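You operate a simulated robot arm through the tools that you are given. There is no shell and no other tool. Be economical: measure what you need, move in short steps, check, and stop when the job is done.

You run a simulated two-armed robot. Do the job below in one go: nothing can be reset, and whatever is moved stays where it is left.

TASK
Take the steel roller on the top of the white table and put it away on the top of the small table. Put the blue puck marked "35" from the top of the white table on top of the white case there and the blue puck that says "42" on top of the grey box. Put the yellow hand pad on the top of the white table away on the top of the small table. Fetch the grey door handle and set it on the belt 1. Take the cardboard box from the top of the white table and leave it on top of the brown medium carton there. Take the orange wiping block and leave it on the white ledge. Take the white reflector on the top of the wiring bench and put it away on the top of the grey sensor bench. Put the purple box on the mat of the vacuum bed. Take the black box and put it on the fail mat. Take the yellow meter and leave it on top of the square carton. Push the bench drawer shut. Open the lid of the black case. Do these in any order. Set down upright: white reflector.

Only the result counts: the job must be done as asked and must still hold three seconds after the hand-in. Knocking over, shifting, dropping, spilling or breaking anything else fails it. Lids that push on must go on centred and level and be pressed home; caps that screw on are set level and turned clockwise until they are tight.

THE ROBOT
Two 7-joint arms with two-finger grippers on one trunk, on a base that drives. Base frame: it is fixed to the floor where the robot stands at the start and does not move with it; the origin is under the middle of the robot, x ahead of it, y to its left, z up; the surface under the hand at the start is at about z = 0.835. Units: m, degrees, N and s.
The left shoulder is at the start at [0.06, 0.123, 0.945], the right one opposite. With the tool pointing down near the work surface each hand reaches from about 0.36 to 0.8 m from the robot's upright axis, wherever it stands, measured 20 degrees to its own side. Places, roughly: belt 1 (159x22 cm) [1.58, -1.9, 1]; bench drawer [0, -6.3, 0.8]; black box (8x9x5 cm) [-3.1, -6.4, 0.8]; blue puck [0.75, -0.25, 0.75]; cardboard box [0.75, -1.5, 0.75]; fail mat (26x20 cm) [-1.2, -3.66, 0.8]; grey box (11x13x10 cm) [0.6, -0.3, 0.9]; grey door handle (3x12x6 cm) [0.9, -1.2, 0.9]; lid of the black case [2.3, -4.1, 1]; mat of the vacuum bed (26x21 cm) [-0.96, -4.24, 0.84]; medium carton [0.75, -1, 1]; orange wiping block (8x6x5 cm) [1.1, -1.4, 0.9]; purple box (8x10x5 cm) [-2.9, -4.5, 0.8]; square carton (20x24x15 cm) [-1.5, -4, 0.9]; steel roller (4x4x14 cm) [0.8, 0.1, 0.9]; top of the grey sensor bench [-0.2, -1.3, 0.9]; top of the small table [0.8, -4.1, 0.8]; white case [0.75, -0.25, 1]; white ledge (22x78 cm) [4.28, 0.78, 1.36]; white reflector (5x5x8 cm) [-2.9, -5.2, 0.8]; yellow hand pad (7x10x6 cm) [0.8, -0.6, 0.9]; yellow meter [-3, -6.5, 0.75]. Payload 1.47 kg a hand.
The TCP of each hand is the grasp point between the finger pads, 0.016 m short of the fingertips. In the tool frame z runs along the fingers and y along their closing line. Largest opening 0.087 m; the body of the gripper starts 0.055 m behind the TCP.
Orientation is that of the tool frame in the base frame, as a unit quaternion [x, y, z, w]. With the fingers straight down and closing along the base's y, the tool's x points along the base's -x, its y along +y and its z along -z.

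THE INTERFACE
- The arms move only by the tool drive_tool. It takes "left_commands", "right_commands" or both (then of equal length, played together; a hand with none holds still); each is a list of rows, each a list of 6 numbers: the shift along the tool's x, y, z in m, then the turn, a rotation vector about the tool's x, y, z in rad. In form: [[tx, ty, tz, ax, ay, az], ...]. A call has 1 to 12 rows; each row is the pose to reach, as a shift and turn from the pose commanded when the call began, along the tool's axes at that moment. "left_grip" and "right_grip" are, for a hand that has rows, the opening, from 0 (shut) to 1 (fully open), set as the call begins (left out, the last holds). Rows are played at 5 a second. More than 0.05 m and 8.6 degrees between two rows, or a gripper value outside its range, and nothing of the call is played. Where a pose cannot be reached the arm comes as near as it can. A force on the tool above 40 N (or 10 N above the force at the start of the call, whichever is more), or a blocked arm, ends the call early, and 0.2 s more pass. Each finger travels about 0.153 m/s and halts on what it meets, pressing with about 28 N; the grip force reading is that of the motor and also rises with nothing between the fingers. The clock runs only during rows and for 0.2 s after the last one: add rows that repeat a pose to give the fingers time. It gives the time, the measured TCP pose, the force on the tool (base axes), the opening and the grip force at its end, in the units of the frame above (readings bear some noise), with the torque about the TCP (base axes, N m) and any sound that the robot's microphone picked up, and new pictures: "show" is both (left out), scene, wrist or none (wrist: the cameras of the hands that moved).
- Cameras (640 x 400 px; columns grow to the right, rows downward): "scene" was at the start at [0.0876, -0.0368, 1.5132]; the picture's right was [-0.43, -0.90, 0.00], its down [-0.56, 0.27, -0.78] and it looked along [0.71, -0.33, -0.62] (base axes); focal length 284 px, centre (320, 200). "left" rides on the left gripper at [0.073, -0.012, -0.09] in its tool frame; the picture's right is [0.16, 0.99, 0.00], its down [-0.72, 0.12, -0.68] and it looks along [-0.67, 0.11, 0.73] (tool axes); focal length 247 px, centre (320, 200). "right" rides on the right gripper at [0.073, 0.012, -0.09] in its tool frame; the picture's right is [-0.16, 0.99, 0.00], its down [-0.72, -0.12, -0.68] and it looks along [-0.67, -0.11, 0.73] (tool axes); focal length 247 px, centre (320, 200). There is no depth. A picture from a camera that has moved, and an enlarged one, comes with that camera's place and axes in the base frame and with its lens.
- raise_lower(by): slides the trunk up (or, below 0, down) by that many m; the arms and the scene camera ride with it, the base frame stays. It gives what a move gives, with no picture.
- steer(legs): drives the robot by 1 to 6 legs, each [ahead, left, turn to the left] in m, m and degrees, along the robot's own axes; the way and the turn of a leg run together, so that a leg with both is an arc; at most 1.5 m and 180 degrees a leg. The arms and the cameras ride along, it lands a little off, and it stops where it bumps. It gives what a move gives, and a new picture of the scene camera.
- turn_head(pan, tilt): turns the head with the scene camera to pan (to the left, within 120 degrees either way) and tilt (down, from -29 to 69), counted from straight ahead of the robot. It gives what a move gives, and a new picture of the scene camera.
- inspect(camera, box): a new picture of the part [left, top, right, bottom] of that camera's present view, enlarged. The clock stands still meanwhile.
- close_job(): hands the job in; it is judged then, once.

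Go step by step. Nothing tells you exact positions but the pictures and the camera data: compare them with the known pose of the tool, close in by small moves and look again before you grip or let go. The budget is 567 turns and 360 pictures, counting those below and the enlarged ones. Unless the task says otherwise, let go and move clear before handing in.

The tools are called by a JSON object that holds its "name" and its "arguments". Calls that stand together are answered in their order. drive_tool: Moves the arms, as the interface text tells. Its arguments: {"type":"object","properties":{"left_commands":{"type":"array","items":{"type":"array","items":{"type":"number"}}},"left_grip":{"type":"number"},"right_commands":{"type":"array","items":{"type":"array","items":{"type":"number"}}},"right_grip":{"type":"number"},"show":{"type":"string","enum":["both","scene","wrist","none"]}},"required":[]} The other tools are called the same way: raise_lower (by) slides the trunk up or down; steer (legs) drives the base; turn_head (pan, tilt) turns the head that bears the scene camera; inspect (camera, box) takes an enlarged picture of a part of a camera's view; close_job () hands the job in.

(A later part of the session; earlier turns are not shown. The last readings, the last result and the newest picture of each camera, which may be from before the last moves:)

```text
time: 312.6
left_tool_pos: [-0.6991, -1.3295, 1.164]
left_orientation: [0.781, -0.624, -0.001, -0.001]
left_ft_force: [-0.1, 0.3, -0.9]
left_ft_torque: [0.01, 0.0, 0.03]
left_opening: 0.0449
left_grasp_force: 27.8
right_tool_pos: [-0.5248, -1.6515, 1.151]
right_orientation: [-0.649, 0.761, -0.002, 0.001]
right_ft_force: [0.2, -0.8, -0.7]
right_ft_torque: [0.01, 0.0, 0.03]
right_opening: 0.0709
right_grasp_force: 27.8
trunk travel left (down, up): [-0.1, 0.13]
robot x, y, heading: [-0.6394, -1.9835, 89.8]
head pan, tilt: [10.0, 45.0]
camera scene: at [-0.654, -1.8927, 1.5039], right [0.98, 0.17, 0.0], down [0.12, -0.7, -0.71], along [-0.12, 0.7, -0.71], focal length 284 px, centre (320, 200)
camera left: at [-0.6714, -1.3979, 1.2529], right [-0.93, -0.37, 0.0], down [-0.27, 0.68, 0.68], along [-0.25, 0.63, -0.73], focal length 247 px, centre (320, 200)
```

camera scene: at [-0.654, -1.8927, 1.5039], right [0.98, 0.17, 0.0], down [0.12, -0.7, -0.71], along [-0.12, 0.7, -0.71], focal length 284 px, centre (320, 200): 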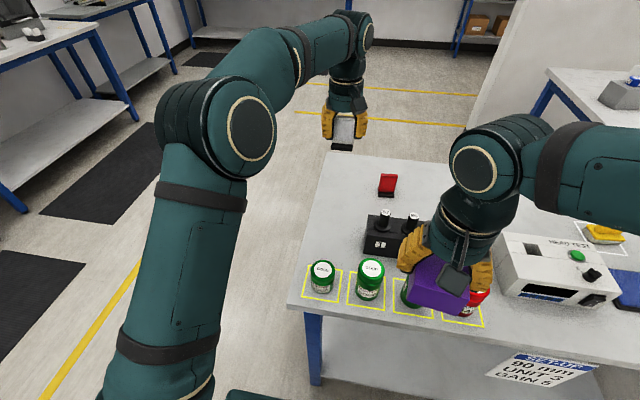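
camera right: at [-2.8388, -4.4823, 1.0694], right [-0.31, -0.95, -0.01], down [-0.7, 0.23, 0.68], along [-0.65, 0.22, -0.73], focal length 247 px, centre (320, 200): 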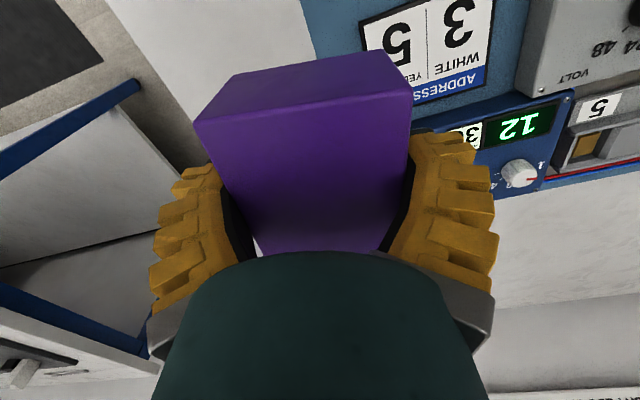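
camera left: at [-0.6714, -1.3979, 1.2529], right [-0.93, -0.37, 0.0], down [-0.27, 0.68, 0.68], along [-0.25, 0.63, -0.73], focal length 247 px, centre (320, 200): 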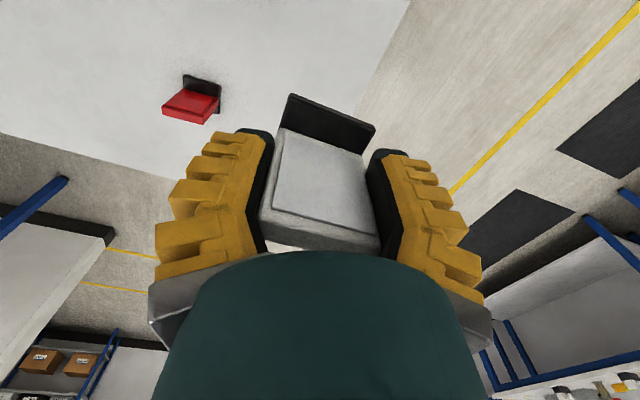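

Lower the reflector toward the bench.

{"name": "drive_tool", "arguments": {"left_commands": [[0, 0, 0.01, 0, 0, 0], [0, 0, 0.03, 0, 0, 0], [0, 0, 0.053, 0, 0, 0], [0, 0, 0.076, 0, 0, 0], [0, 0, 0.1, 0, 0, 0], [0, 0, 0.123, 0, 0, 0], [0, 0, 0.146, 0, 0, 0], [0, 0, 0.168, 0, 0, 0], [0, 0, 0.188, 0, 0, 0], [0, 0, 0.203, 0, 0, 0], [0, 0, 0.213, 0, 0, 0], [0, 0, 0.217, 0, 0, 0]], "show": "none"}}

{"name": "drive_tool", "arguments": {"left_commands": [[0, 0, 0.003, 0, 0, 0], [0, 0, 0.006, 0, 0, 0], [0, 0, 0.009, 0, 0, 0], [0, 0, 0.012, 0, 0, 0], [0, 0, 0.012, 0, 0, 0]], "show": "scene"}}

```text
time: 315.2
left_tool_pos: [-0.6981, -1.3303, 0.9467]
left_orientation: [0.781, -0.624, -0.001, 0.0]
left_ft_force: [0.8, -0.5, -0.5]
left_ft_torque: [-0.06, 0.0, -0.03]
left_opening: 0.0449
left_grasp_force: 28.2
right_tool_pos: [-0.5234, -1.651, 1.1506]
right_orientation: [-0.65, 0.76, -0.001, 0.003]
right_ft_force: [-0.7, -0.7, -2.4]
right_ft_torque: [0.01, -0.01, 0.03]
right_opening: 0.0707
right_grasp_force: 28.1
trunk travel left (down, up): [-0.1, 0.13]
robot x, y, heading: [-0.6386, -1.9821, 89.6]
head pan, tilt: [10.0, 45.0]
```

```text
time: 316.4
left_tool_pos: [-0.7007, -1.3303, 0.9324]
left_orientation: [0.782, -0.623, -0.001, 0.0]
left_ft_force: [-0.4, 0.4, -1.1]
left_ft_torque: [-0.04, 0.01, 0.01]
left_opening: 0.045
left_grasp_force: 27.9
right_tool_pos: [-0.5239, -1.6499, 1.1511]
right_orientation: [-0.65, 0.76, -0.001, 0.002]
right_ft_force: [-0.2, 0.9, -1.8]
right_ft_torque: [-0.03, 0.03, 0.01]
right_opening: 0.0711
right_grasp_force: 27.9
trunk travel left (down, up): [-0.1, 0.13]
robot x, y, heading: [-0.6406, -1.9857, 89.8]
head pan, tilt: [10.0, 45.0]
camera scene: at [-0.6539, -1.8928, 1.5039], right [0.98, 0.17, 0.0], down [0.12, -0.7, -0.71], along [-0.12, 0.7, -0.71], focal length 284 px, centre (320, 200)
```

scene: 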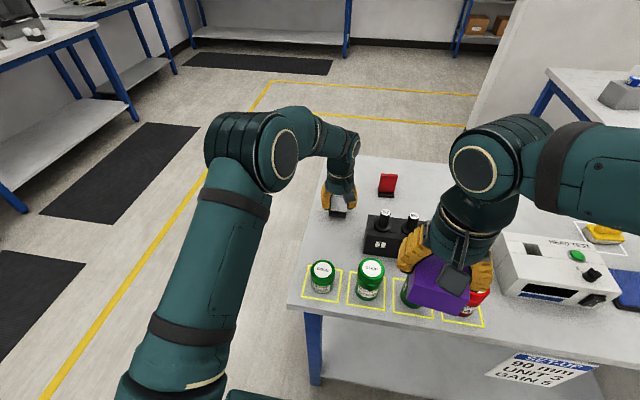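

{"name": "drive_tool", "arguments": {"left_commands": [[0, 0, 0.003, 0, 0, 0], [0, 0, 0.006, 0, 0, 0], [0, 0, 0.009, 0, 0, 0], [0, 0, 0.012, 0, 0, 0]], "show": "none"}}

```text
time: 317.4
left_tool_pos: [-0.7, -1.3302, 0.9227]
left_orientation: [0.781, -0.624, 0.0, 0.0]
left_ft_force: [-0.8, 0.1, -1.2]
left_ft_torque: [-0.01, -0.01, 0.01]
left_opening: 0.045
left_grasp_force: 28.5
right_tool_pos: [-0.5237, -1.6503, 1.1513]
right_orientation: [-0.65, 0.76, -0.001, 0.002]
right_ft_force: [0.9, 0.4, -2.2]
right_ft_torque: [-0.03, 0.04, 0.03]
right_opening: 0.071
right_grasp_force: 28.3
trunk travel left (down, up): [-0.1, 0.13]
robot x, y, heading: [-0.6382, -1.9809, 89.8]
head pan, tilt: [10.0, 45.0]
```

{"name": "drive_tool", "arguments": {"left_commands": [[0, 0, 0.003, 0, 0, 0], [0, 0, 0.006, 0, 0, 0], [0, 0, 0.009, 0, 0, 0], [0, 0, 0.012, 0, 0, 0]], "show": "wrist"}}

```text
time: 318.6
left_tool_pos: [-0.6993, -1.3269, 0.9164]
left_orientation: [0.782, -0.624, -0.003, -0.007]
left_ft_force: [-1.2, -1.3, 12.7]
left_ft_torque: [-0.28, 0.09, 0.02]
left_opening: 0.0483
left_grasp_force: 28.1
right_tool_pos: [-0.5239, -1.6515, 1.1516]
right_orientation: [-0.649, 0.761, -0.001, 0.002]
right_ft_force: [0.1, 0.9, -2.1]
right_ft_torque: [-0.04, -0.02, 0.01]
right_opening: 0.0709
right_grasp_force: 27.7
trunk travel left (down, up): [-0.1, 0.13]
robot x, y, heading: [-0.64, -1.9836, 89.9]
head pan, tilt: [10.0, 45.0]
stopped in row 4 (left hand): the force on the tool passed its limit at 40 N (the readings are from after the stop); the commanded pose is now the measured one
camera left: at [-0.6708, -1.3963, 1.0056], right [-0.93, -0.37, -0.01], down [-0.28, 0.67, 0.69], along [-0.25, 0.64, -0.73], focal length 247 px, centre (320, 200)
```

left: 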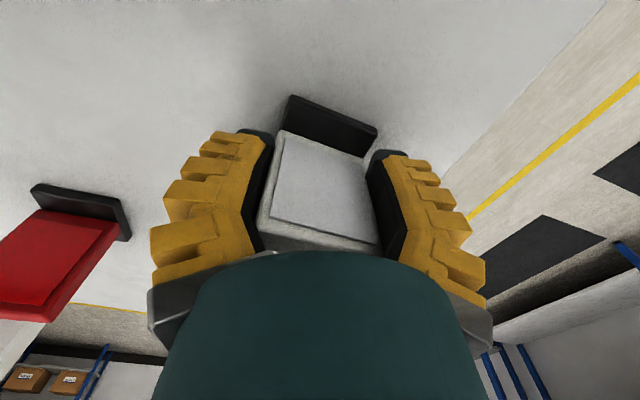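

Contact. Ease off, release, rise.

{"name": "drive_tool", "arguments": {"left_commands": [[0, 0, -0.002, 0, 0, 0], [0, 0, -0.002, 0, 0, 0]], "show": "none"}}

{"name": "drive_tool", "arguments": {"left_commands": [[0, 0, 0, 0, 0, 0], [0, 0, 0, 0, 0, 0], [0, 0, 0, 0, 0, 0], [0, 0, -0.02, 0, 0, 0], [0, 0, -0.05, 0, 0, 0], [0, 0, -0.09, 0, 0, 0], [0, 0, -0.13, 0, 0, 0], [0, 0, -0.17, 0, 0, 0], [0, 0, -0.21, 0, 0, 0], [0, 0, -0.25, 0, 0, 0]], "left_grip": 0.9, "show": "wrist"}}

```text
time: 319.2
left_tool_pos: [-0.6987, -1.3269, 0.9167]
left_orientation: [0.781, -0.624, -0.002, -0.005]
left_ft_force: [1.4, 1.2, 5.0]
left_ft_torque: [0.0, -0.05, 0.03]
left_opening: 0.0476
left_grasp_force: 28.5
right_tool_pos: [-0.5233, -1.6515, 1.1516]
right_orientation: [-0.649, 0.761, -0.001, 0.002]
right_ft_force: [-0.7, -0.1, -1.5]
right_ft_torque: [0.0, -0.01, -0.01]
right_opening: 0.0707
right_grasp_force: 27.7
trunk travel left (down, up): [-0.1, 0.13]
robot x, y, heading: [-0.6419, -1.9833, 89.9]
head pan, tilt: [10.0, 45.0]
```

```text
time: 321.4
left_tool_pos: [-0.6998, -1.3312, 1.1655]
left_orientation: [0.782, -0.624, -0.003, -0.004]
left_ft_force: [0.2, -0.6, 0.5]
left_ft_torque: [0.02, 0.01, 0.01]
left_opening: 0.0803
left_grasp_force: 1.1
right_tool_pos: [-0.5238, -1.6509, 1.1521]
right_orientation: [-0.65, 0.76, -0.001, 0.002]
right_ft_force: [-0.7, 0.5, -2.5]
right_ft_torque: [-0.01, 0.01, -0.01]
right_opening: 0.0709
right_grasp_force: 28.1
trunk travel left (down, up): [-0.1, 0.13]
robot x, y, heading: [-0.639, -1.9828, 90.0]
head pan, tilt: [10.0, 45.0]
camera left: at [-0.6721, -1.4009, 1.2534], right [-0.93, -0.37, -0.01], down [-0.28, 0.67, 0.69], along [-0.25, 0.64, -0.73], focal length 247 px, centre (320, 200)
```

left: 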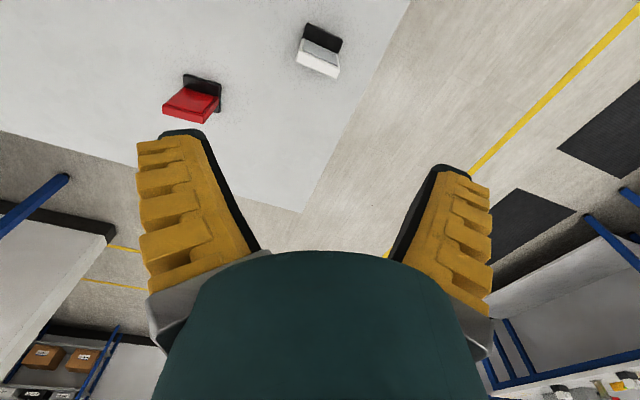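

The reflector stands upright on the bench. I retract the left hand, back out, and head for the vacuum bed from the east side.

{"name": "drive_tool", "arguments": {"left_commands": [[0.03, 0.01, 0, 0, 0, 0], [0.06, 0.03, 0, 0, 0, 0.04], [0.09, 0.05, 0, 0, 0, 0.08], [0.12, 0.07, 0, 0, 0, 0.12], [0.15, 0.09, 0, 0, 0, 0.16], [0.18, 0.11, 0, 0, 0, 0.2], [0.21, 0.13, 0, 0, 0, 0.22], [0.23, 0.14, 0, 0, 0, 0.22]], "show": "none"}}

{"name": "steer", "arguments": {"legs": [[-0.47, 0, 0], [0, -0.5, 0], [0, 0, 90]]}}

{"name": "turn_head", "arguments": {"pan": 60, "tilt": 35}}

```text
time: 323.2
left_tool_pos: [-0.7852, -1.5852, 1.1631]
left_orientation: [0.708, -0.706, -0.003, -0.004]
left_ft_force: [1.2, 0.5, 0.0]
left_ft_torque: [0.02, 0.0, 0.01]
left_opening: 0.0803
left_grasp_force: 1.2
right_tool_pos: [-0.5232, -1.6513, 1.151]
right_orientation: [-0.649, 0.761, -0.002, 0.001]
right_ft_force: [0.7, 0.4, -2.3]
right_ft_torque: [-0.01, 0.02, -0.01]
right_opening: 0.0709
right_grasp_force: 28.0
trunk travel left (down, up): [-0.1, 0.13]
robot x, y, heading: [-0.6413, -1.9832, 89.9]
head pan, tilt: [10.0, 45.0]
```

```text
time: 334.4
left_tool_pos: [-0.5366, -2.6032, 1.1633]
left_orientation: [1.0, 0.0, -0.005, -0.001]
left_ft_force: [0.5, -0.3, 0.5]
left_ft_torque: [-0.01, 0.01, 0.02]
left_opening: 0.0802
left_grasp_force: 1.1
right_tool_pos: [-0.4691, -2.343, 1.1503]
right_orientation: [0.997, -0.082, -0.002, -0.002]
right_ft_force: [-0.7, 0.2, -1.9]
right_ft_torque: [-0.02, -0.01, -0.01]
right_opening: 0.0709
right_grasp_force: 28.0
trunk travel left (down, up): [-0.1, 0.13]
robot x, y, heading: [-0.136, -2.4592, 179.8]
head pan, tilt: [10.0, 45.0]
camera scene: at [-0.2273, -2.4744, 1.5039], right [-0.17, 0.99, 0.0], down [0.7, 0.12, -0.71], along [-0.7, -0.12, -0.71], focal length 284 px, centre (320, 200)
```

scene: 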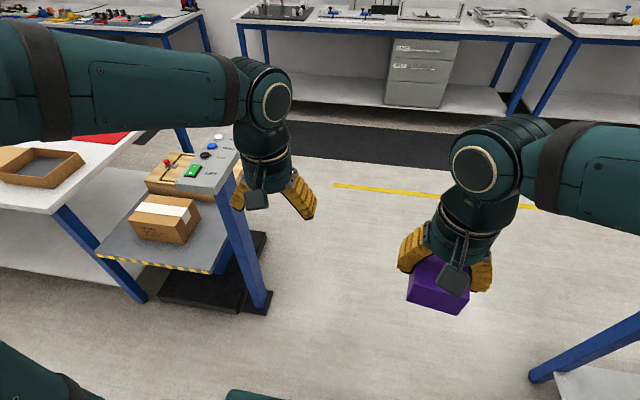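

```text
time: 335.6
left_tool_pos: [-0.536, -2.6039, 1.1641]
left_orientation: [1.0, 0.0, -0.005, -0.001]
left_ft_force: [-0.2, 0.0, -0.4]
left_ft_torque: [0.01, 0.01, 0.01]
left_opening: 0.0805
left_grasp_force: 1.4
right_tool_pos: [-0.4692, -2.3423, 1.1518]
right_orientation: [0.997, -0.081, -0.001, -0.003]
right_ft_force: [-0.4, 1.0, -1.4]
right_ft_torque: [0.0, -0.03, 0.0]
right_opening: 0.071
right_grasp_force: 28.2
trunk travel left (down, up): [-0.1, 0.13]
robot x, y, heading: [-0.1381, -2.4606, 179.6]
head pan, tilt: [60.0, 35.0]
camera scene: at [-0.1917, -2.5366, 1.5187], right [-0.86, 0.51, 0.0], down [0.29, 0.49, -0.82], along [-0.41, -0.71, -0.57], focal length 284 px, centre (320, 200)
```

scene: 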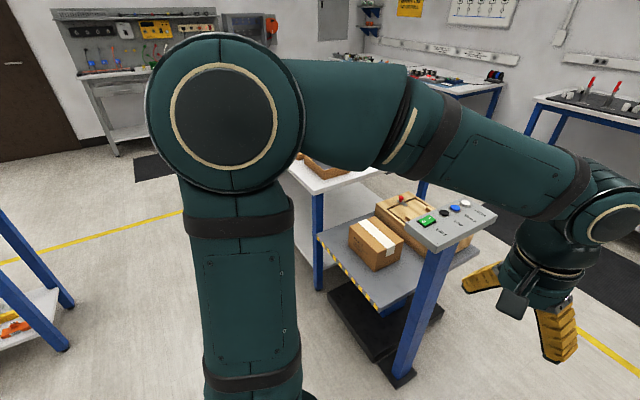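

The console post near (-0.88,-2.95) is below hand height. I strafe left (south) to y≈-4.22.

{"name": "steer", "arguments": {"legs": [[0, 0.9, 0], [0, 0.86, 0.4]]}}

{"name": "turn_head", "arguments": {"pan": 0, "tilt": 42}}

```text
time: 351.1
left_tool_pos: [-0.4889, -4.3572, 1.1635]
left_orientation: [1.0, 0.026, -0.005, 0.0]
left_ft_force: [0.1, -0.8, 0.3]
left_ft_torque: [-0.01, -0.03, 0.01]
left_opening: 0.0804
left_grasp_force: 1.9
right_tool_pos: [-0.4346, -4.0944, 1.1508]
right_orientation: [0.999, -0.055, -0.001, -0.003]
right_ft_force: [0.1, 0.2, -2.6]
right_ft_torque: [0.0, 0.0, 0.0]
right_opening: 0.0709
right_grasp_force: 28.0
trunk travel left (down, up): [-0.1, 0.13]
robot x, y, heading: [-0.0964, -4.196, -177.1]
head pan, tilt: [60.0, 35.0]
camera scene: at [-0.1476, -4.2734, 1.5187], right [-0.89, 0.46, 0.0], down [0.26, 0.51, -0.82], along [-0.38, -0.73, -0.57], focal length 284 px, centre (320, 200)
```

scene: 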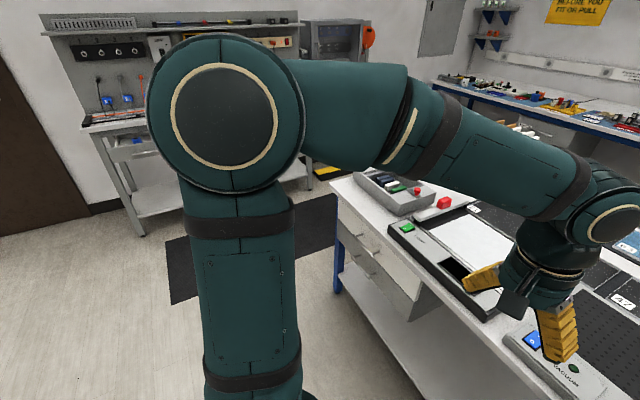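

```text
time: 352.4
left_tool_pos: [-0.4877, -4.3584, 1.1642]
left_orientation: [1.0, 0.026, -0.005, -0.001]
left_ft_force: [0.4, 0.9, -0.1]
left_ft_torque: [-0.01, -0.01, 0.0]
left_opening: 0.0801
left_grasp_force: 1.5
right_tool_pos: [-0.4344, -4.0946, 1.152]
right_orientation: [0.999, -0.054, -0.001, -0.002]
right_ft_force: [-0.2, 0.8, -1.5]
right_ft_torque: [0.02, 0.0, 0.05]
right_opening: 0.0707
right_grasp_force: 27.7
trunk travel left (down, up): [-0.1, 0.13]
robot x, y, heading: [-0.0925, -4.1975, -177.1]
head pan, tilt: [0.0, 42.0]
camera scene: at [-0.1908, -4.199, 1.5082], right [-0.05, 1.0, 0.0], down [0.67, 0.03, -0.74], along [-0.74, -0.04, -0.67], focal length 284 px, centre (320, 200)
```

scene: 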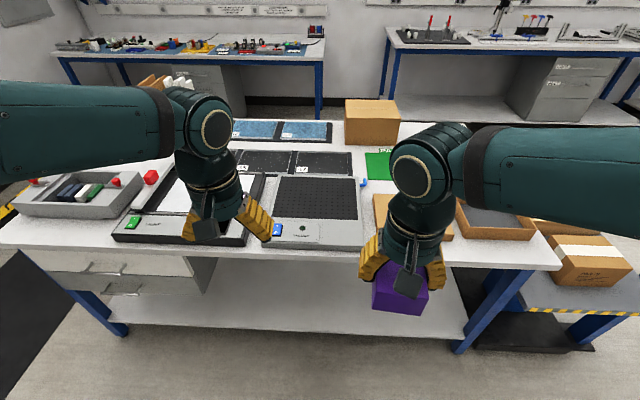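

The vacuum bed's perforated mat is at about (-0.95,-4.25). I drive forward 0.25 m and square up.

{"name": "steer", "arguments": {"legs": [[0.25, 0.02, -2.9]]}}

{"name": "inspect", "arguments": {"camera": "scene", "box": [190, 160, 430, 310]}}

```text
time: 354.3
left_tool_pos: [-0.7536, -4.3647, 1.1643]
left_orientation: [1.0, 0.002, -0.004, -0.001]
left_ft_force: [-0.6, 0.4, 0.2]
left_ft_torque: [-0.02, -0.02, -0.01]
left_opening: 0.0804
left_grasp_force: 1.1
right_tool_pos: [-0.6867, -4.1048, 1.1512]
right_orientation: [0.997, -0.079, -0.001, -0.003]
right_ft_force: [-0.4, -0.2, -2.6]
right_ft_torque: [0.03, -0.04, -0.01]
right_opening: 0.071
right_grasp_force: 27.9
trunk travel left (down, up): [-0.1, 0.13]
robot x, y, heading: [-0.3551, -4.2215, 179.7]
head pan, tilt: [0.0, 42.0]
camera scene: at [-0.4484, -4.2208, 1.5081], right [0.0, 1.0, 0.0], down [0.67, 0.0, -0.74], along [-0.74, 0.0, -0.67], focal length 284 px, centre (320, 200)
```

scene: 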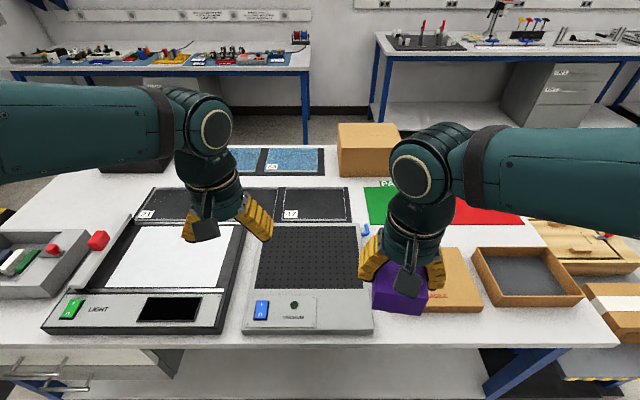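

```text
2.67 times, centred on (310, 235) of scene
camera zoom: at [-0.4484, -4.2208, 1.5081], right [0.0, 1.0, 0.0], down [0.67, 0.0, -0.74], along [-0.74, 0.0, -0.67], focal length 758 px, centre (347, 107)
```

zoom: 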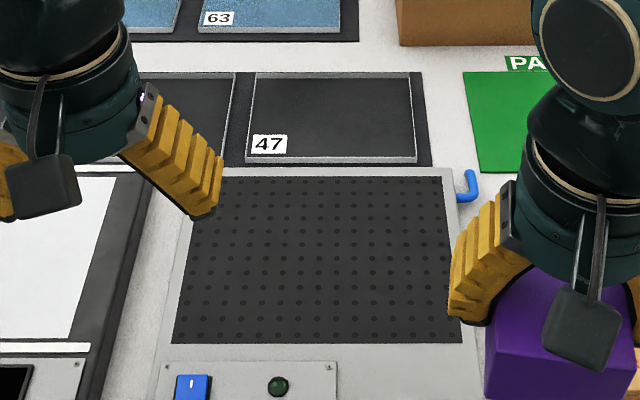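

Mat centre ≈(-0.951,-4.25). The left hand steps aside and the right carries the purple box over the mat.

{"name": "drive_tool", "arguments": {"left_commands": [[0.02, 0.02, 0, 0, 0, 0], [0.04, 0.05, 0, 0, 0, 0], [0.06, 0.08, 0, 0, 0, 0], [0.08, 0.11, 0, 0, 0, 0], [0.1, 0.14, 0, 0, 0, 0], [0.12, 0.16, 0, 0, 0, 0], [0.12, 0.16, 0, 0, 0, 0], [0.12, 0.16, 0, 0, 0, 0], [0.12, 0.16, 0, 0, 0, 0], [0.12, 0.16, 0, 0, 0, 0], [0.12, 0.16, 0, 0, 0, 0], [0.12, 0.16, 0, 0, 0, 0]], "right_commands": [[-0.01, 0.005, 0, 0, 0, 0], [-0.03, 0.02, 0, 0, 0, 0], [-0.053, 0.037, 0, 0, 0, 0], [-0.076, 0.055, 0, 0, 0, 0], [-0.099, 0.073, 0, 0, 0, 0], [-0.122, 0.091, 0, 0, 0, 0], [-0.145, 0.109, 0, 0, 0, 0], [-0.168, 0.127, 0, 0, 0, 0], [-0.191, 0.145, 0, 0, 0, 0], [-0.214, 0.162, 0, 0, 0, 0], [-0.232, 0.176, 0, 0, 0, 0], [-0.2377, 0.18, 0, 0, 0, 0]], "show": "scene"}}

```text
time: 356.9
left_tool_pos: [-0.6325, -4.5255, 1.1629]
left_orientation: [1.0, 0.002, -0.005, -0.002]
left_ft_force: [0.2, 0.3, -0.7]
left_ft_torque: [0.0, -0.04, 0.01]
left_opening: 0.0802
left_grasp_force: 0.7
right_tool_pos: [-0.9485, -4.2422, 1.1497]
right_orientation: [0.997, -0.079, -0.001, -0.003]
right_ft_force: [-0.3, 0.3, -2.3]
right_ft_torque: [0.01, -0.03, -0.01]
right_opening: 0.0709
right_grasp_force: 28.2
trunk travel left (down, up): [-0.1, 0.13]
robot x, y, heading: [-0.3544, -4.217, 180.0]
head pan, tilt: [0.0, 42.0]
camera scene: at [-0.4473, -4.2208, 1.5082], right [0.0, 1.0, 0.0], down [0.67, 0.0, -0.74], along [-0.74, 0.0, -0.67], focal length 284 px, centre (320, 200)
```

scene: 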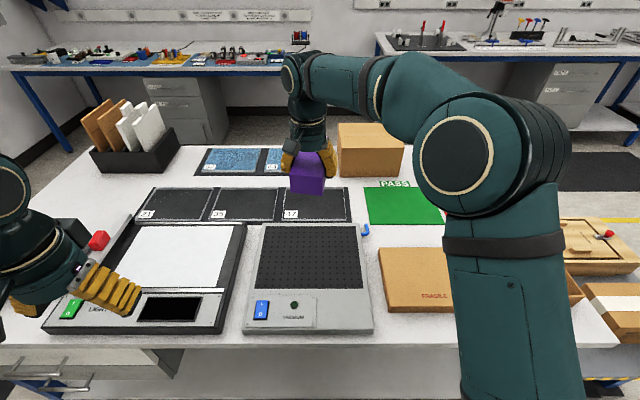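

Lower the box slowly.

{"name": "drive_tool", "arguments": {"right_commands": [[0, 0, 0.01, 0, 0, 0], [0, 0, 0.033, 0, 0, 0], [0, 0, 0.058, 0, 0, 0], [0, 0, 0.083, 0, 0, 0], [0, 0, 0.108, 0, 0, 0], [0, 0, 0.133, 0, 0, 0], [0, 0, 0.158, 0, 0, 0], [0, 0, 0.183, 0, 0, 0], [0, 0, 0.208, 0, 0, 0], [0, 0, 0.228, 0, 0, 0], [0, 0, 0.24, 0, 0, 0], [0, 0, 0.245, 0, 0, 0]], "show": "both"}}

```text
time: 359.5
left_tool_pos: [-0.6323, -4.525, 1.1641]
left_orientation: [1.0, 0.002, -0.005, -0.001]
left_ft_force: [0.4, -0.7, 0.0]
left_ft_torque: [0.02, -0.01, 0.02]
left_opening: 0.0803
left_grasp_force: 1.0
right_tool_pos: [-0.95, -4.2432, 0.9071]
right_orientation: [0.997, -0.079, -0.001, -0.003]
right_ft_force: [-0.3, 0.0, -2.2]
right_ft_torque: [0.01, -0.04, -0.01]
right_opening: 0.0709
right_grasp_force: 27.4
trunk travel left (down, up): [-0.1, 0.13]
robot x, y, heading: [-0.349, -4.2178, 179.7]
head pan, tilt: [0.0, 42.0]
camera scene: at [-0.4475, -4.2208, 1.5082], right [0.0, 1.0, 0.0], down [0.67, 0.0, -0.74], along [-0.74, 0.0, -0.67], focal length 284 px, centre (320, 200)
camera right: at [-0.8794, -4.2661, 0.995], right [-0.31, -0.95, -0.01], down [-0.7, 0.22, 0.68], along [-0.65, 0.22, -0.73], focal length 247 px, centre (320, 200)
```

scene: 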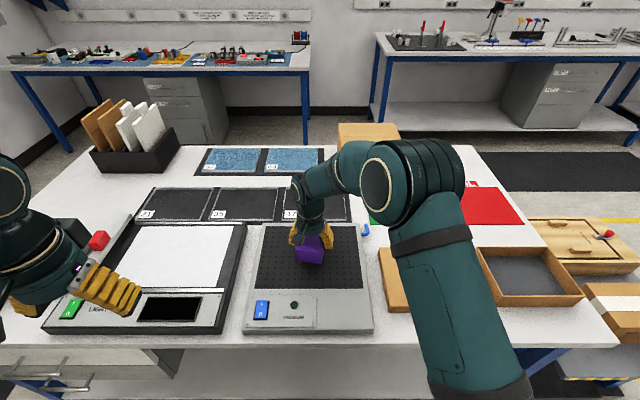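
right: 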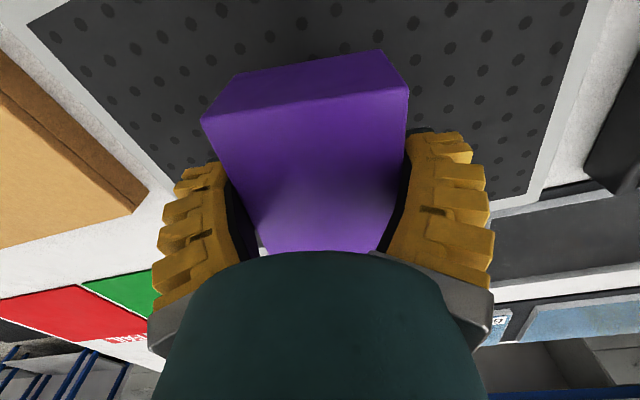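

{"name": "drive_tool", "arguments": {"right_commands": [[0, 0, 0.004, 0, 0, 0], [0, 0, 0.008, 0, 0, 0], [0, 0, 0.012, 0, 0, 0], [0, 0, 0.015, 0, 0, 0], [0, 0, 0.018, 0, 0, 0]], "show": "none"}}

```text
time: 360.7
left_tool_pos: [-0.6316, -4.5247, 1.1633]
left_orientation: [1.0, 0.001, -0.005, -0.001]
left_ft_force: [0.3, 0.6, 0.3]
left_ft_torque: [-0.02, 0.01, -0.03]
left_opening: 0.0805
left_grasp_force: 1.8
right_tool_pos: [-0.9502, -4.2426, 0.8872]
right_orientation: [0.997, -0.078, -0.001, -0.002]
right_ft_force: [0.1, 0.5, -2.5]
right_ft_torque: [-0.01, -0.01, 0.02]
right_opening: 0.0706
right_grasp_force: 28.3
trunk travel left (down, up): [-0.1, 0.13]
robot x, y, heading: [-0.3544, -4.2185, 180.1]
head pan, tilt: [0.0, 42.0]
```

{"name": "drive_tool", "arguments": {"right_commands": [[0, 0, 0.003, 0, 0, 0], [0, 0, 0.006, 0, 0, 0], [0, 0, 0.009, 0, 0, 0], [0, 0, 0.012, 0, 0, 0], [0, 0, 0.015, 0, 0, 0]], "show": "none"}}

```text
time: 361.9
left_tool_pos: [-0.6329, -4.5248, 1.1623]
left_orientation: [1.0, 0.002, -0.005, -0.001]
left_ft_force: [0.1, -0.6, 0.3]
left_ft_torque: [-0.05, 0.0, 0.0]
left_opening: 0.0802
left_grasp_force: 1.6
right_tool_pos: [-0.9493, -4.243, 0.873]
right_orientation: [0.997, -0.078, -0.001, -0.003]
right_ft_force: [-0.4, -0.8, -2.2]
right_ft_torque: [0.0, 0.02, -0.01]
right_opening: 0.0709
right_grasp_force: 28.0
trunk travel left (down, up): [-0.1, 0.13]
robot x, y, heading: [-0.3543, -4.2199, 180.1]
head pan, tilt: [0.0, 42.0]
```

{"name": "drive_tool", "arguments": {"right_commands": [[0, 0, 0.003, 0, 0, 0], [0, 0, 0.006, 0, 0, 0], [0, 0, 0.009, 0, 0, 0], [0, 0, 0.012, 0, 0, 0], [0, 0, 0.015, 0, 0, 0]], "show": "wrist"}}

```text
time: 363.1
left_tool_pos: [-0.6302, -4.5237, 1.1634]
left_orientation: [1.0, 0.002, -0.007, -0.001]
left_ft_force: [-0.2, 0.3, -0.6]
left_ft_torque: [0.01, -0.05, -0.02]
left_opening: 0.0804
left_grasp_force: 1.6
right_tool_pos: [-0.9482, -4.2425, 0.8605]
right_orientation: [0.997, -0.079, -0.003, -0.002]
right_ft_force: [-0.9, 3.7, 32.3]
right_ft_torque: [0.01, 0.04, 0.0]
right_opening: 0.076
right_grasp_force: 28.3
trunk travel left (down, up): [-0.1, 0.13]
robot x, y, heading: [-0.352, -4.2229, 179.9]
head pan, tilt: [0.0, 42.0]
camera right: at [-0.8784, -4.2653, 0.9485], right [-0.31, -0.95, 0.0], down [-0.69, 0.22, 0.69], along [-0.65, 0.21, -0.73], focal length 247 px, centre (320, 200)
```

right: 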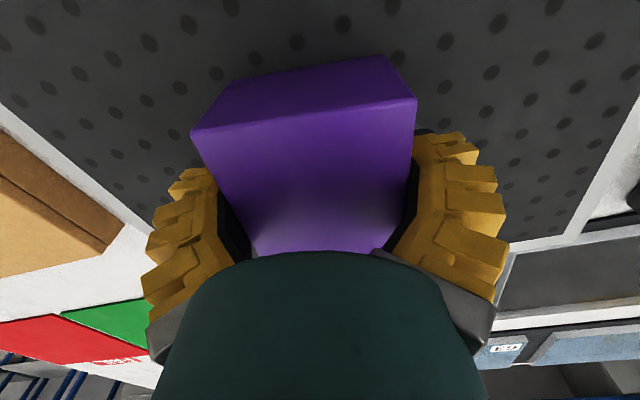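

Contact on the mat. Ease off, release, rise.

{"name": "drive_tool", "arguments": {"right_commands": [[0, 0, -0.003, 0, 0, 0], [0, 0, -0.003, 0, 0, 0]], "show": "none"}}

{"name": "drive_tool", "arguments": {"right_commands": [[0, 0, 0, 0, 0, 0], [0, 0, 0, 0, 0, 0], [0, 0, 0, 0, 0, 0], [0, 0, -0.02, 0, 0, 0], [0, 0, -0.05, 0, 0, 0], [0, 0, -0.09, 0, 0, 0], [0, 0, -0.13, 0, 0, 0], [0, 0, -0.17, 0, 0, 0], [0, 0, -0.21, 0, 0, 0], [0, 0, -0.25, 0, 0, 0], [0, 0, -0.29, 0, 0, 0]], "right_grip": 1, "show": "scene"}}

```text
time: 363.7
left_tool_pos: [-0.6321, -4.5243, 1.1636]
left_orientation: [1.0, 0.002, -0.005, -0.001]
left_ft_force: [-1.2, 0.2, 1.2]
left_ft_torque: [-0.04, 0.03, -0.02]
left_opening: 0.0803
left_grasp_force: 1.0
right_tool_pos: [-0.9485, -4.2427, 0.8603]
right_orientation: [0.997, -0.078, -0.002, -0.003]
right_ft_force: [-5.4, 2.3, 14.8]
right_ft_torque: [0.06, 0.53, 0.06]
right_opening: 0.076
right_grasp_force: 28.3
trunk travel left (down, up): [-0.1, 0.13]
robot x, y, heading: [-0.3568, -4.2218, 179.9]
head pan, tilt: [0.0, 42.0]
```

```text
time: 366.1
left_tool_pos: [-0.6312, -4.5254, 1.1637]
left_orientation: [1.0, 0.002, -0.006, -0.001]
left_ft_force: [-0.4, -0.3, 1.1]
left_ft_torque: [0.02, 0.0, 0.03]
left_opening: 0.0804
left_grasp_force: 1.2
right_tool_pos: [-0.9467, -4.2445, 1.1524]
right_orientation: [0.997, -0.078, 0.0, -0.003]
right_ft_force: [-0.4, 0.5, 0.9]
right_ft_torque: [0.0, 0.0, 0.03]
right_opening: 0.087
right_grasp_force: 0.1
trunk travel left (down, up): [-0.1, 0.13]
robot x, y, heading: [-0.3515, -4.219, 179.9]
head pan, tilt: [0.0, 42.0]
camera scene: at [-0.4469, -4.2209, 1.5082], right [0.0, 1.0, 0.0], down [0.67, 0.0, -0.74], along [-0.74, 0.0, -0.67], focal length 284 px, centre (320, 200)
```

scene: 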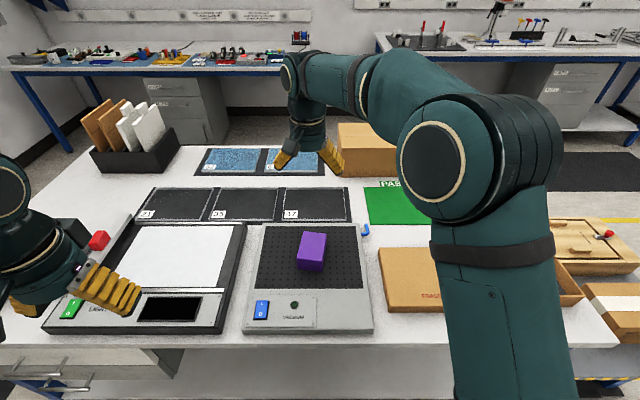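

Purple box is on the mat. Next the bench drawer near (0,-6.3): retract, back up, turn to face south and look.

{"name": "drive_tool", "arguments": {"right_commands": [[0.04, 0, 0, 0, 0, -0.02], [0.08, -0.02, 0, 0, 0, -0.05], [0.12, -0.04, 0, 0, 0, -0.08], [0.16, -0.06, 0, 0, 0, -0.11], [0.2, -0.08, 0, 0, 0, -0.14], [0.24, -0.1, 0, 0, 0, -0.157], [0.25, -0.13, 0, 0, 0, -0.157]], "show": "none"}}

{"name": "steer", "arguments": {"legs": [[-0.3, 0, 0], [0, 0.4, 0], [0, 0, 90]]}}

{"name": "turn_head", "arguments": {"pan": 0, "tilt": 30}}

```text
time: 367.7
left_tool_pos: [-0.6318, -4.5239, 1.1636]
left_orientation: [1.0, 0.001, -0.006, -0.001]
left_ft_force: [0.2, 0.3, -0.1]
left_ft_torque: [-0.02, -0.01, 0.01]
left_opening: 0.0805
left_grasp_force: 1.4
right_tool_pos: [-0.6832, -4.1545, 1.1506]
right_orientation: [1.0, 0.001, 0.0, -0.003]
right_ft_force: [0.1, 0.5, 1.1]
right_ft_torque: [-0.02, 0.01, 0.0]
right_opening: 0.0871
right_grasp_force: 0.0
trunk travel left (down, up): [-0.1, 0.13]
robot x, y, heading: [-0.3565, -4.219, 179.8]
head pan, tilt: [0.0, 42.0]
```

```text
time: 377.5
left_tool_pos: [0.2597, -4.9146, 1.1629]
left_orientation: [0.697, 0.717, -0.005, 0.003]
left_ft_force: [0.3, -0.5, -1.0]
left_ft_torque: [-0.03, 0.0, 0.02]
left_opening: 0.0805
left_grasp_force: 0.8
right_tool_pos: [-0.1094, -4.9741, 1.1497]
right_orientation: [0.698, 0.716, -0.001, -0.002]
right_ft_force: [-0.3, 0.6, -0.4]
right_ft_torque: [0.02, 0.01, 0.01]
right_opening: 0.0871
right_grasp_force: 0.0
trunk travel left (down, up): [-0.1, 0.13]
robot x, y, heading: [-0.0533, -4.6416, -88.8]
head pan, tilt: [0.0, 42.0]
camera scene: at [-0.0498, -4.7369, 1.5082], right [-1.0, -0.02, 0.0], down [-0.02, 0.67, -0.74], along [0.02, -0.74, -0.67], focal length 284 px, centre (320, 200)
```

scene: 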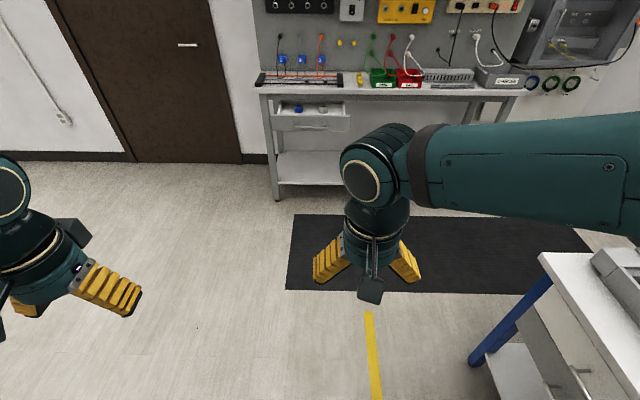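

```text
time: 378.2
left_tool_pos: [0.2585, -4.9152, 1.1631]
left_orientation: [0.697, 0.717, -0.004, 0.003]
left_ft_force: [-0.2, 0.4, -0.3]
left_ft_torque: [0.02, 0.03, 0.01]
left_opening: 0.0802
left_grasp_force: 1.2
right_tool_pos: [-0.1095, -4.9743, 1.1493]
right_orientation: [0.698, 0.716, -0.003, -0.001]
right_ft_force: [0.2, 0.2, 0.1]
right_ft_torque: [-0.01, 0.02, 0.0]
right_opening: 0.0868
right_grasp_force: 0.1
trunk travel left (down, up): [-0.1, 0.13]
robot x, y, heading: [-0.0499, -4.6437, -88.8]
head pan, tilt: [0.0, 30.0]
camera scene: at [-0.0497, -4.7438, 1.5264], right [-1.0, -0.02, 0.0], down [-0.01, 0.5, -0.87], along [0.02, -0.87, -0.5], focal length 284 px, centre (320, 200)
```

scene: 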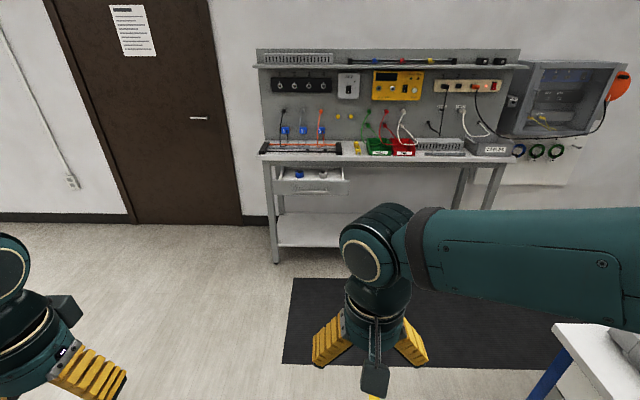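

The drawer is open straight ahead. I drive 0.75 m closer.

{"name": "steer", "arguments": {"legs": [[0.75, 0.03, -1]]}}

{"name": "inspect", "arguments": {"camera": "scene", "box": [200, 120, 440, 270]}}

```text
time: 382.3
left_tool_pos: [0.2994, -5.6635, 1.163]
left_orientation: [0.701, 0.713, -0.004, 0.003]
left_ft_force: [0.1, -0.4, -0.1]
left_ft_torque: [-0.03, 0.02, 0.0]
left_opening: 0.0802
left_grasp_force: 1.1
right_tool_pos: [-0.069, -5.7184, 1.1504]
right_orientation: [0.703, 0.712, -0.002, -0.003]
right_ft_force: [0.2, 0.1, 0.4]
right_ft_torque: [0.01, 0.0, -0.01]
right_opening: 0.0868
right_grasp_force: 0.0
trunk travel left (down, up): [-0.1, 0.13]
robot x, y, heading: [-0.0083, -5.3873, -89.2]
head pan, tilt: [0.0, 30.0]
camera scene: at [-0.0073, -5.4895, 1.5264], right [-1.0, -0.01, 0.0], down [-0.01, 0.5, -0.87], along [0.01, -0.87, -0.5], focal length 284 px, centre (320, 200)
```

scene: 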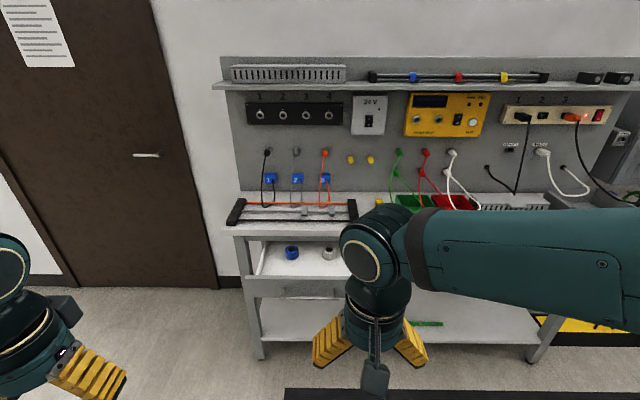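

```text
2.67 times, centred on (320, 195) of scene
camera zoom: at [-0.0073, -5.4895, 1.5264], right [-1.0, -0.01, 0.0], down [-0.01, 0.5, -0.87], along [0.01, -0.87, -0.5], focal length 758 px, centre (320, 213)
```

zoom: 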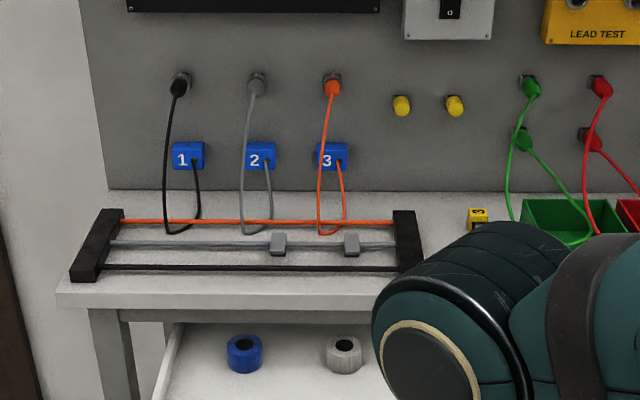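

Drawer front is at y≈-6.18, z≈0.73–0.84, x −0.17…0.245; the bench edge is y≈-6.31. I tilt the right hand forward 45° with closed fingers to push it.

{"name": "steer", "arguments": {"legs": [[0.12, 0, -0.8]]}}

{"name": "drive_tool", "arguments": {"right_commands": [[0, 0.02, 0, 0, -0.13, 0], [0, 0.04, 0, 0, -0.26, 0], [0, 0.06, 0, 0, -0.39, 0], [0, 0.08, 0, 0, -0.52, 0], [0, 0.1, 0, 0, -0.65, 0], [0, 0.11, 0, 0, -0.78, 0], [0, 0.11, 0.03, 0, -0.78, 0], [0, 0.11, 0.06, 0, -0.78, 0], [0, 0.11, 0.1, 0, -0.78, 0], [0, 0.11, 0.14, 0, -0.78, 0]], "right_grip": 0, "show": "both"}}

```text
time: 383.5
left_tool_pos: [0.2974, -5.7884, 1.1631]
left_orientation: [0.705, 0.709, -0.003, 0.003]
left_ft_force: [0.5, -0.4, 0.3]
left_ft_torque: [0.03, -0.06, -0.02]
left_opening: 0.0803
left_grasp_force: 0.9
right_tool_pos: [-0.0716, -5.8409, 1.1501]
right_orientation: [0.706, 0.708, -0.003, -0.002]
right_ft_force: [0.6, -0.4, 0.6]
right_ft_torque: [0.03, -0.03, 0.01]
right_opening: 0.0871
right_grasp_force: 0.1
trunk travel left (down, up): [-0.1, 0.13]
robot x, y, heading: [-0.0092, -5.5094, -89.6]
head pan, tilt: [0.0, 30.0]
camera scene: at [-0.0076, -5.611, 1.5263], right [-1.0, 0.0, 0.0], down [0.0, 0.5, -0.87], along [0.0, -0.87, -0.5], focal length 284 px, centre (320, 200)
```

scene: 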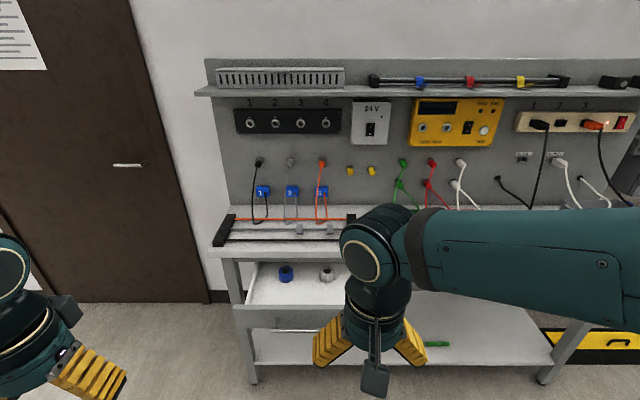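

```text
time: 385.7
left_tool_pos: [0.2977, -5.7877, 1.1629]
left_orientation: [0.704, 0.71, -0.004, 0.001]
left_ft_force: [-0.5, 0.6, -0.9]
left_ft_torque: [-0.01, 0.01, 0.02]
left_opening: 0.0803
left_grasp_force: 1.3
right_tool_pos: [0.0444, -5.8417, 1.0118]
right_orientation: [0.652, 0.656, -0.27, 0.267]
right_ft_force: [0.2, -0.8, -0.6]
right_ft_torque: [0.01, 0.0, -0.02]
right_opening: 0.0
right_grasp_force: 27.8
right hand out of reach, approached as far as the arm can: row 10
trunk travel left (down, up): [-0.1, 0.13]
robot x, y, heading: [-0.0077, -5.5072, -90.1]
head pan, tilt: [0.0, 30.0]
camera scene: at [-0.0065, -5.6102, 1.5264], right [-1.0, 0.0, 0.0], down [0.0, 0.5, -0.87], along [0.0, -0.87, -0.5], focal length 284 px, centre (320, 200)
camera right: at [0.0565, -5.7262, 1.0227], right [0.99, -0.11, 0.1], down [-0.11, -0.04, 0.99], along [-0.11, -0.99, -0.05], focal length 247 px, centre (320, 200)
```

scene: 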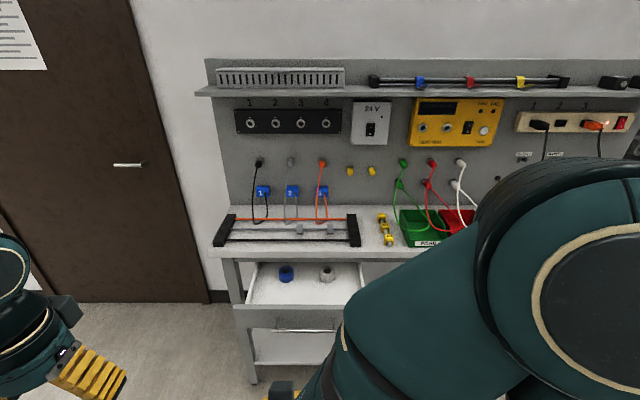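
right: 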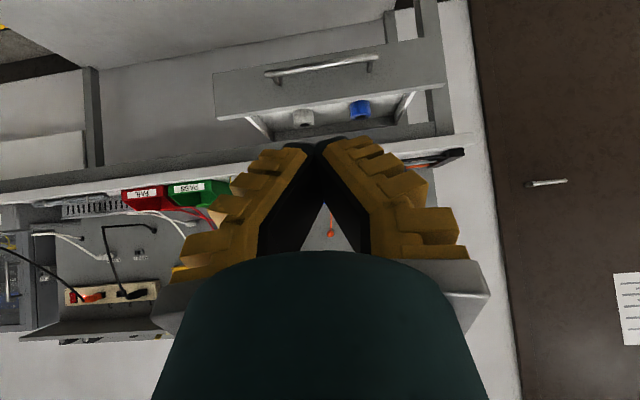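

Moving the tilted closed hand down to just in front of the drawer panel (x≈0.03, z≈0.81).

{"name": "drive_tool", "arguments": {"right_commands": [[-0.005, -0.002, 0.041, 0, 0, 0], [-0.01, -0.004, 0.082, 0, 0, 0], [-0.015, -0.006, 0.123, 0, 0, 0], [-0.02, -0.008, 0.164, 0, 0, 0], [-0.025, -0.01, 0.205, 0, 0, 0], [-0.03, -0.012, 0.246, 0, 0, 0], [-0.036, -0.014, 0.287, 0, 0, 0], [-0.041, -0.014, 0.324, 0, 0, 0]], "show": "both"}}

```text
time: 387.5
left_tool_pos: [0.2981, -5.7855, 1.1625]
left_orientation: [0.704, 0.71, -0.004, 0.004]
left_ft_force: [-0.6, -0.9, -0.1]
left_ft_torque: [-0.03, 0.01, -0.01]
left_opening: 0.0802
left_grasp_force: 1.9
right_tool_pos: [0.0296, -6.1018, 0.8074]
right_orientation: [0.652, 0.655, -0.271, 0.267]
right_ft_force: [-0.1, 0.3, 0.3]
right_ft_torque: [-0.02, -0.02, 0.01]
right_opening: 0.0
right_grasp_force: 27.6
trunk travel left (down, up): [-0.1, 0.13]
robot x, y, heading: [-0.0039, -5.5078, -89.9]
head pan, tilt: [0.0, 30.0]
camera scene: at [-0.0077, -5.6098, 1.5264], right [-1.0, 0.0, 0.0], down [0.0, 0.5, -0.87], along [0.0, -0.87, -0.5], focal length 284 px, centre (320, 200)
camera right: at [0.0415, -5.9867, 0.819], right [0.99, -0.11, 0.11], down [-0.11, -0.04, 0.99], along [-0.1, -0.99, -0.05], focal length 247 px, centre (320, 200)
```

scene: 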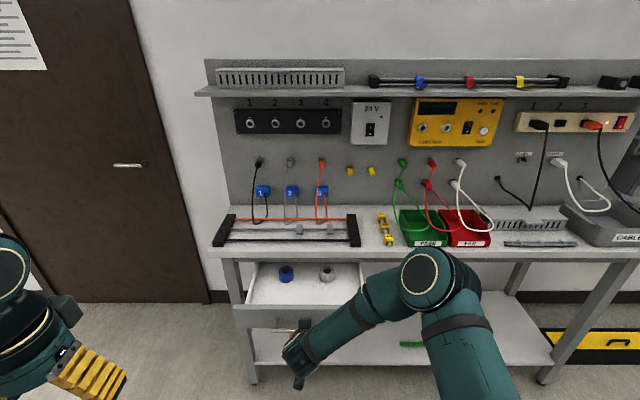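
right: 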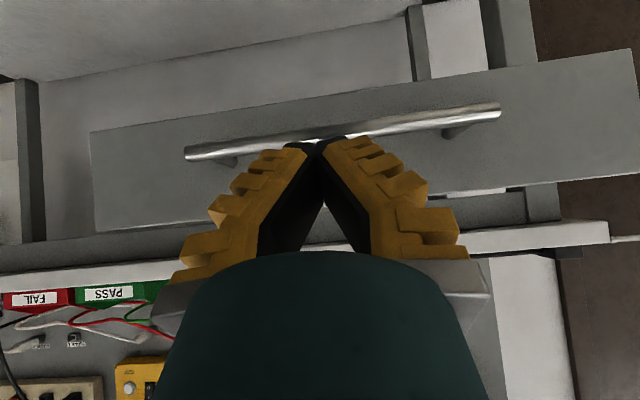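

Push straight forward until it meets the stop.

{"name": "drive_tool", "arguments": {"right_commands": [[-0.0141, 0, 0.0141, 0, 0, 0], [-0.0283, 0, 0.0283, 0, 0, 0], [-0.0424, 0, 0.0424, 0, 0, 0], [-0.0566, 0, 0.0566, 0, 0, 0], [-0.0707, 0, 0.0707, 0, 0, 0], [-0.0849, 0, 0.0849, 0, 0, 0], [-0.099, 0, 0.099, 0, 0, 0], [-0.1131, 0, 0.1131, 0, 0, 0], [-0.1273, 0, 0.1273, 0, 0, 0], [-0.1414, 0, 0.1414, 0, 0, 0], [-0.1556, 0, 0.1556, 0, 0, 0]], "show": "both"}}

```text
time: 389.9
left_tool_pos: [0.297, -5.7872, 1.1631]
left_orientation: [0.705, 0.709, -0.004, 0.003]
left_ft_force: [-1.1, 0.1, 0.5]
left_ft_torque: [0.02, 0.02, 0.04]
left_opening: 0.0803
left_grasp_force: 1.2
right_tool_pos: [0.0302, -6.3216, 0.8098]
right_orientation: [0.652, 0.656, -0.271, 0.268]
right_ft_force: [-0.5, -1.2, 0.5]
right_ft_torque: [0.02, -0.01, 0.02]
right_opening: 0.0
right_grasp_force: 28.2
trunk travel left (down, up): [-0.1, 0.13]
robot x, y, heading: [-0.0079, -5.5068, -90.2]
head pan, tilt: [0.0, 30.0]
camera scene: at [-0.0075, -5.6097, 1.5264], right [-1.0, 0.0, 0.0], down [0.0, 0.5, -0.87], along [0.0, -0.87, -0.5], focal length 284 px, centre (320, 200)
camera right: at [0.0415, -6.2061, 0.8225], right [0.99, -0.11, 0.11], down [-0.11, -0.03, 0.99], along [-0.1, -0.99, -0.05], focal length 247 px, centre (320, 200)
```

scene: 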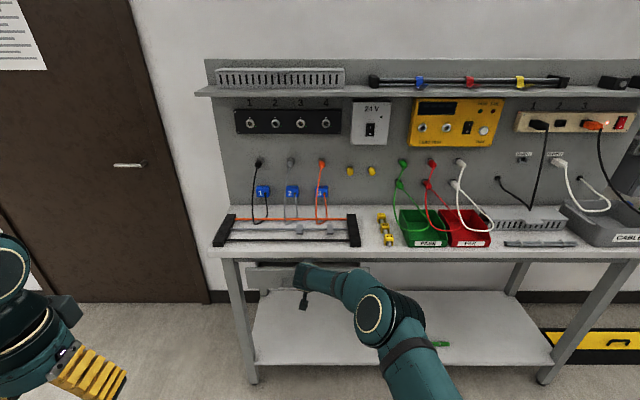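
right: 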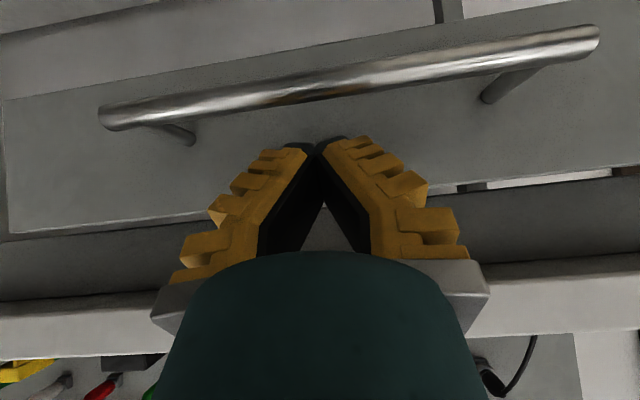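

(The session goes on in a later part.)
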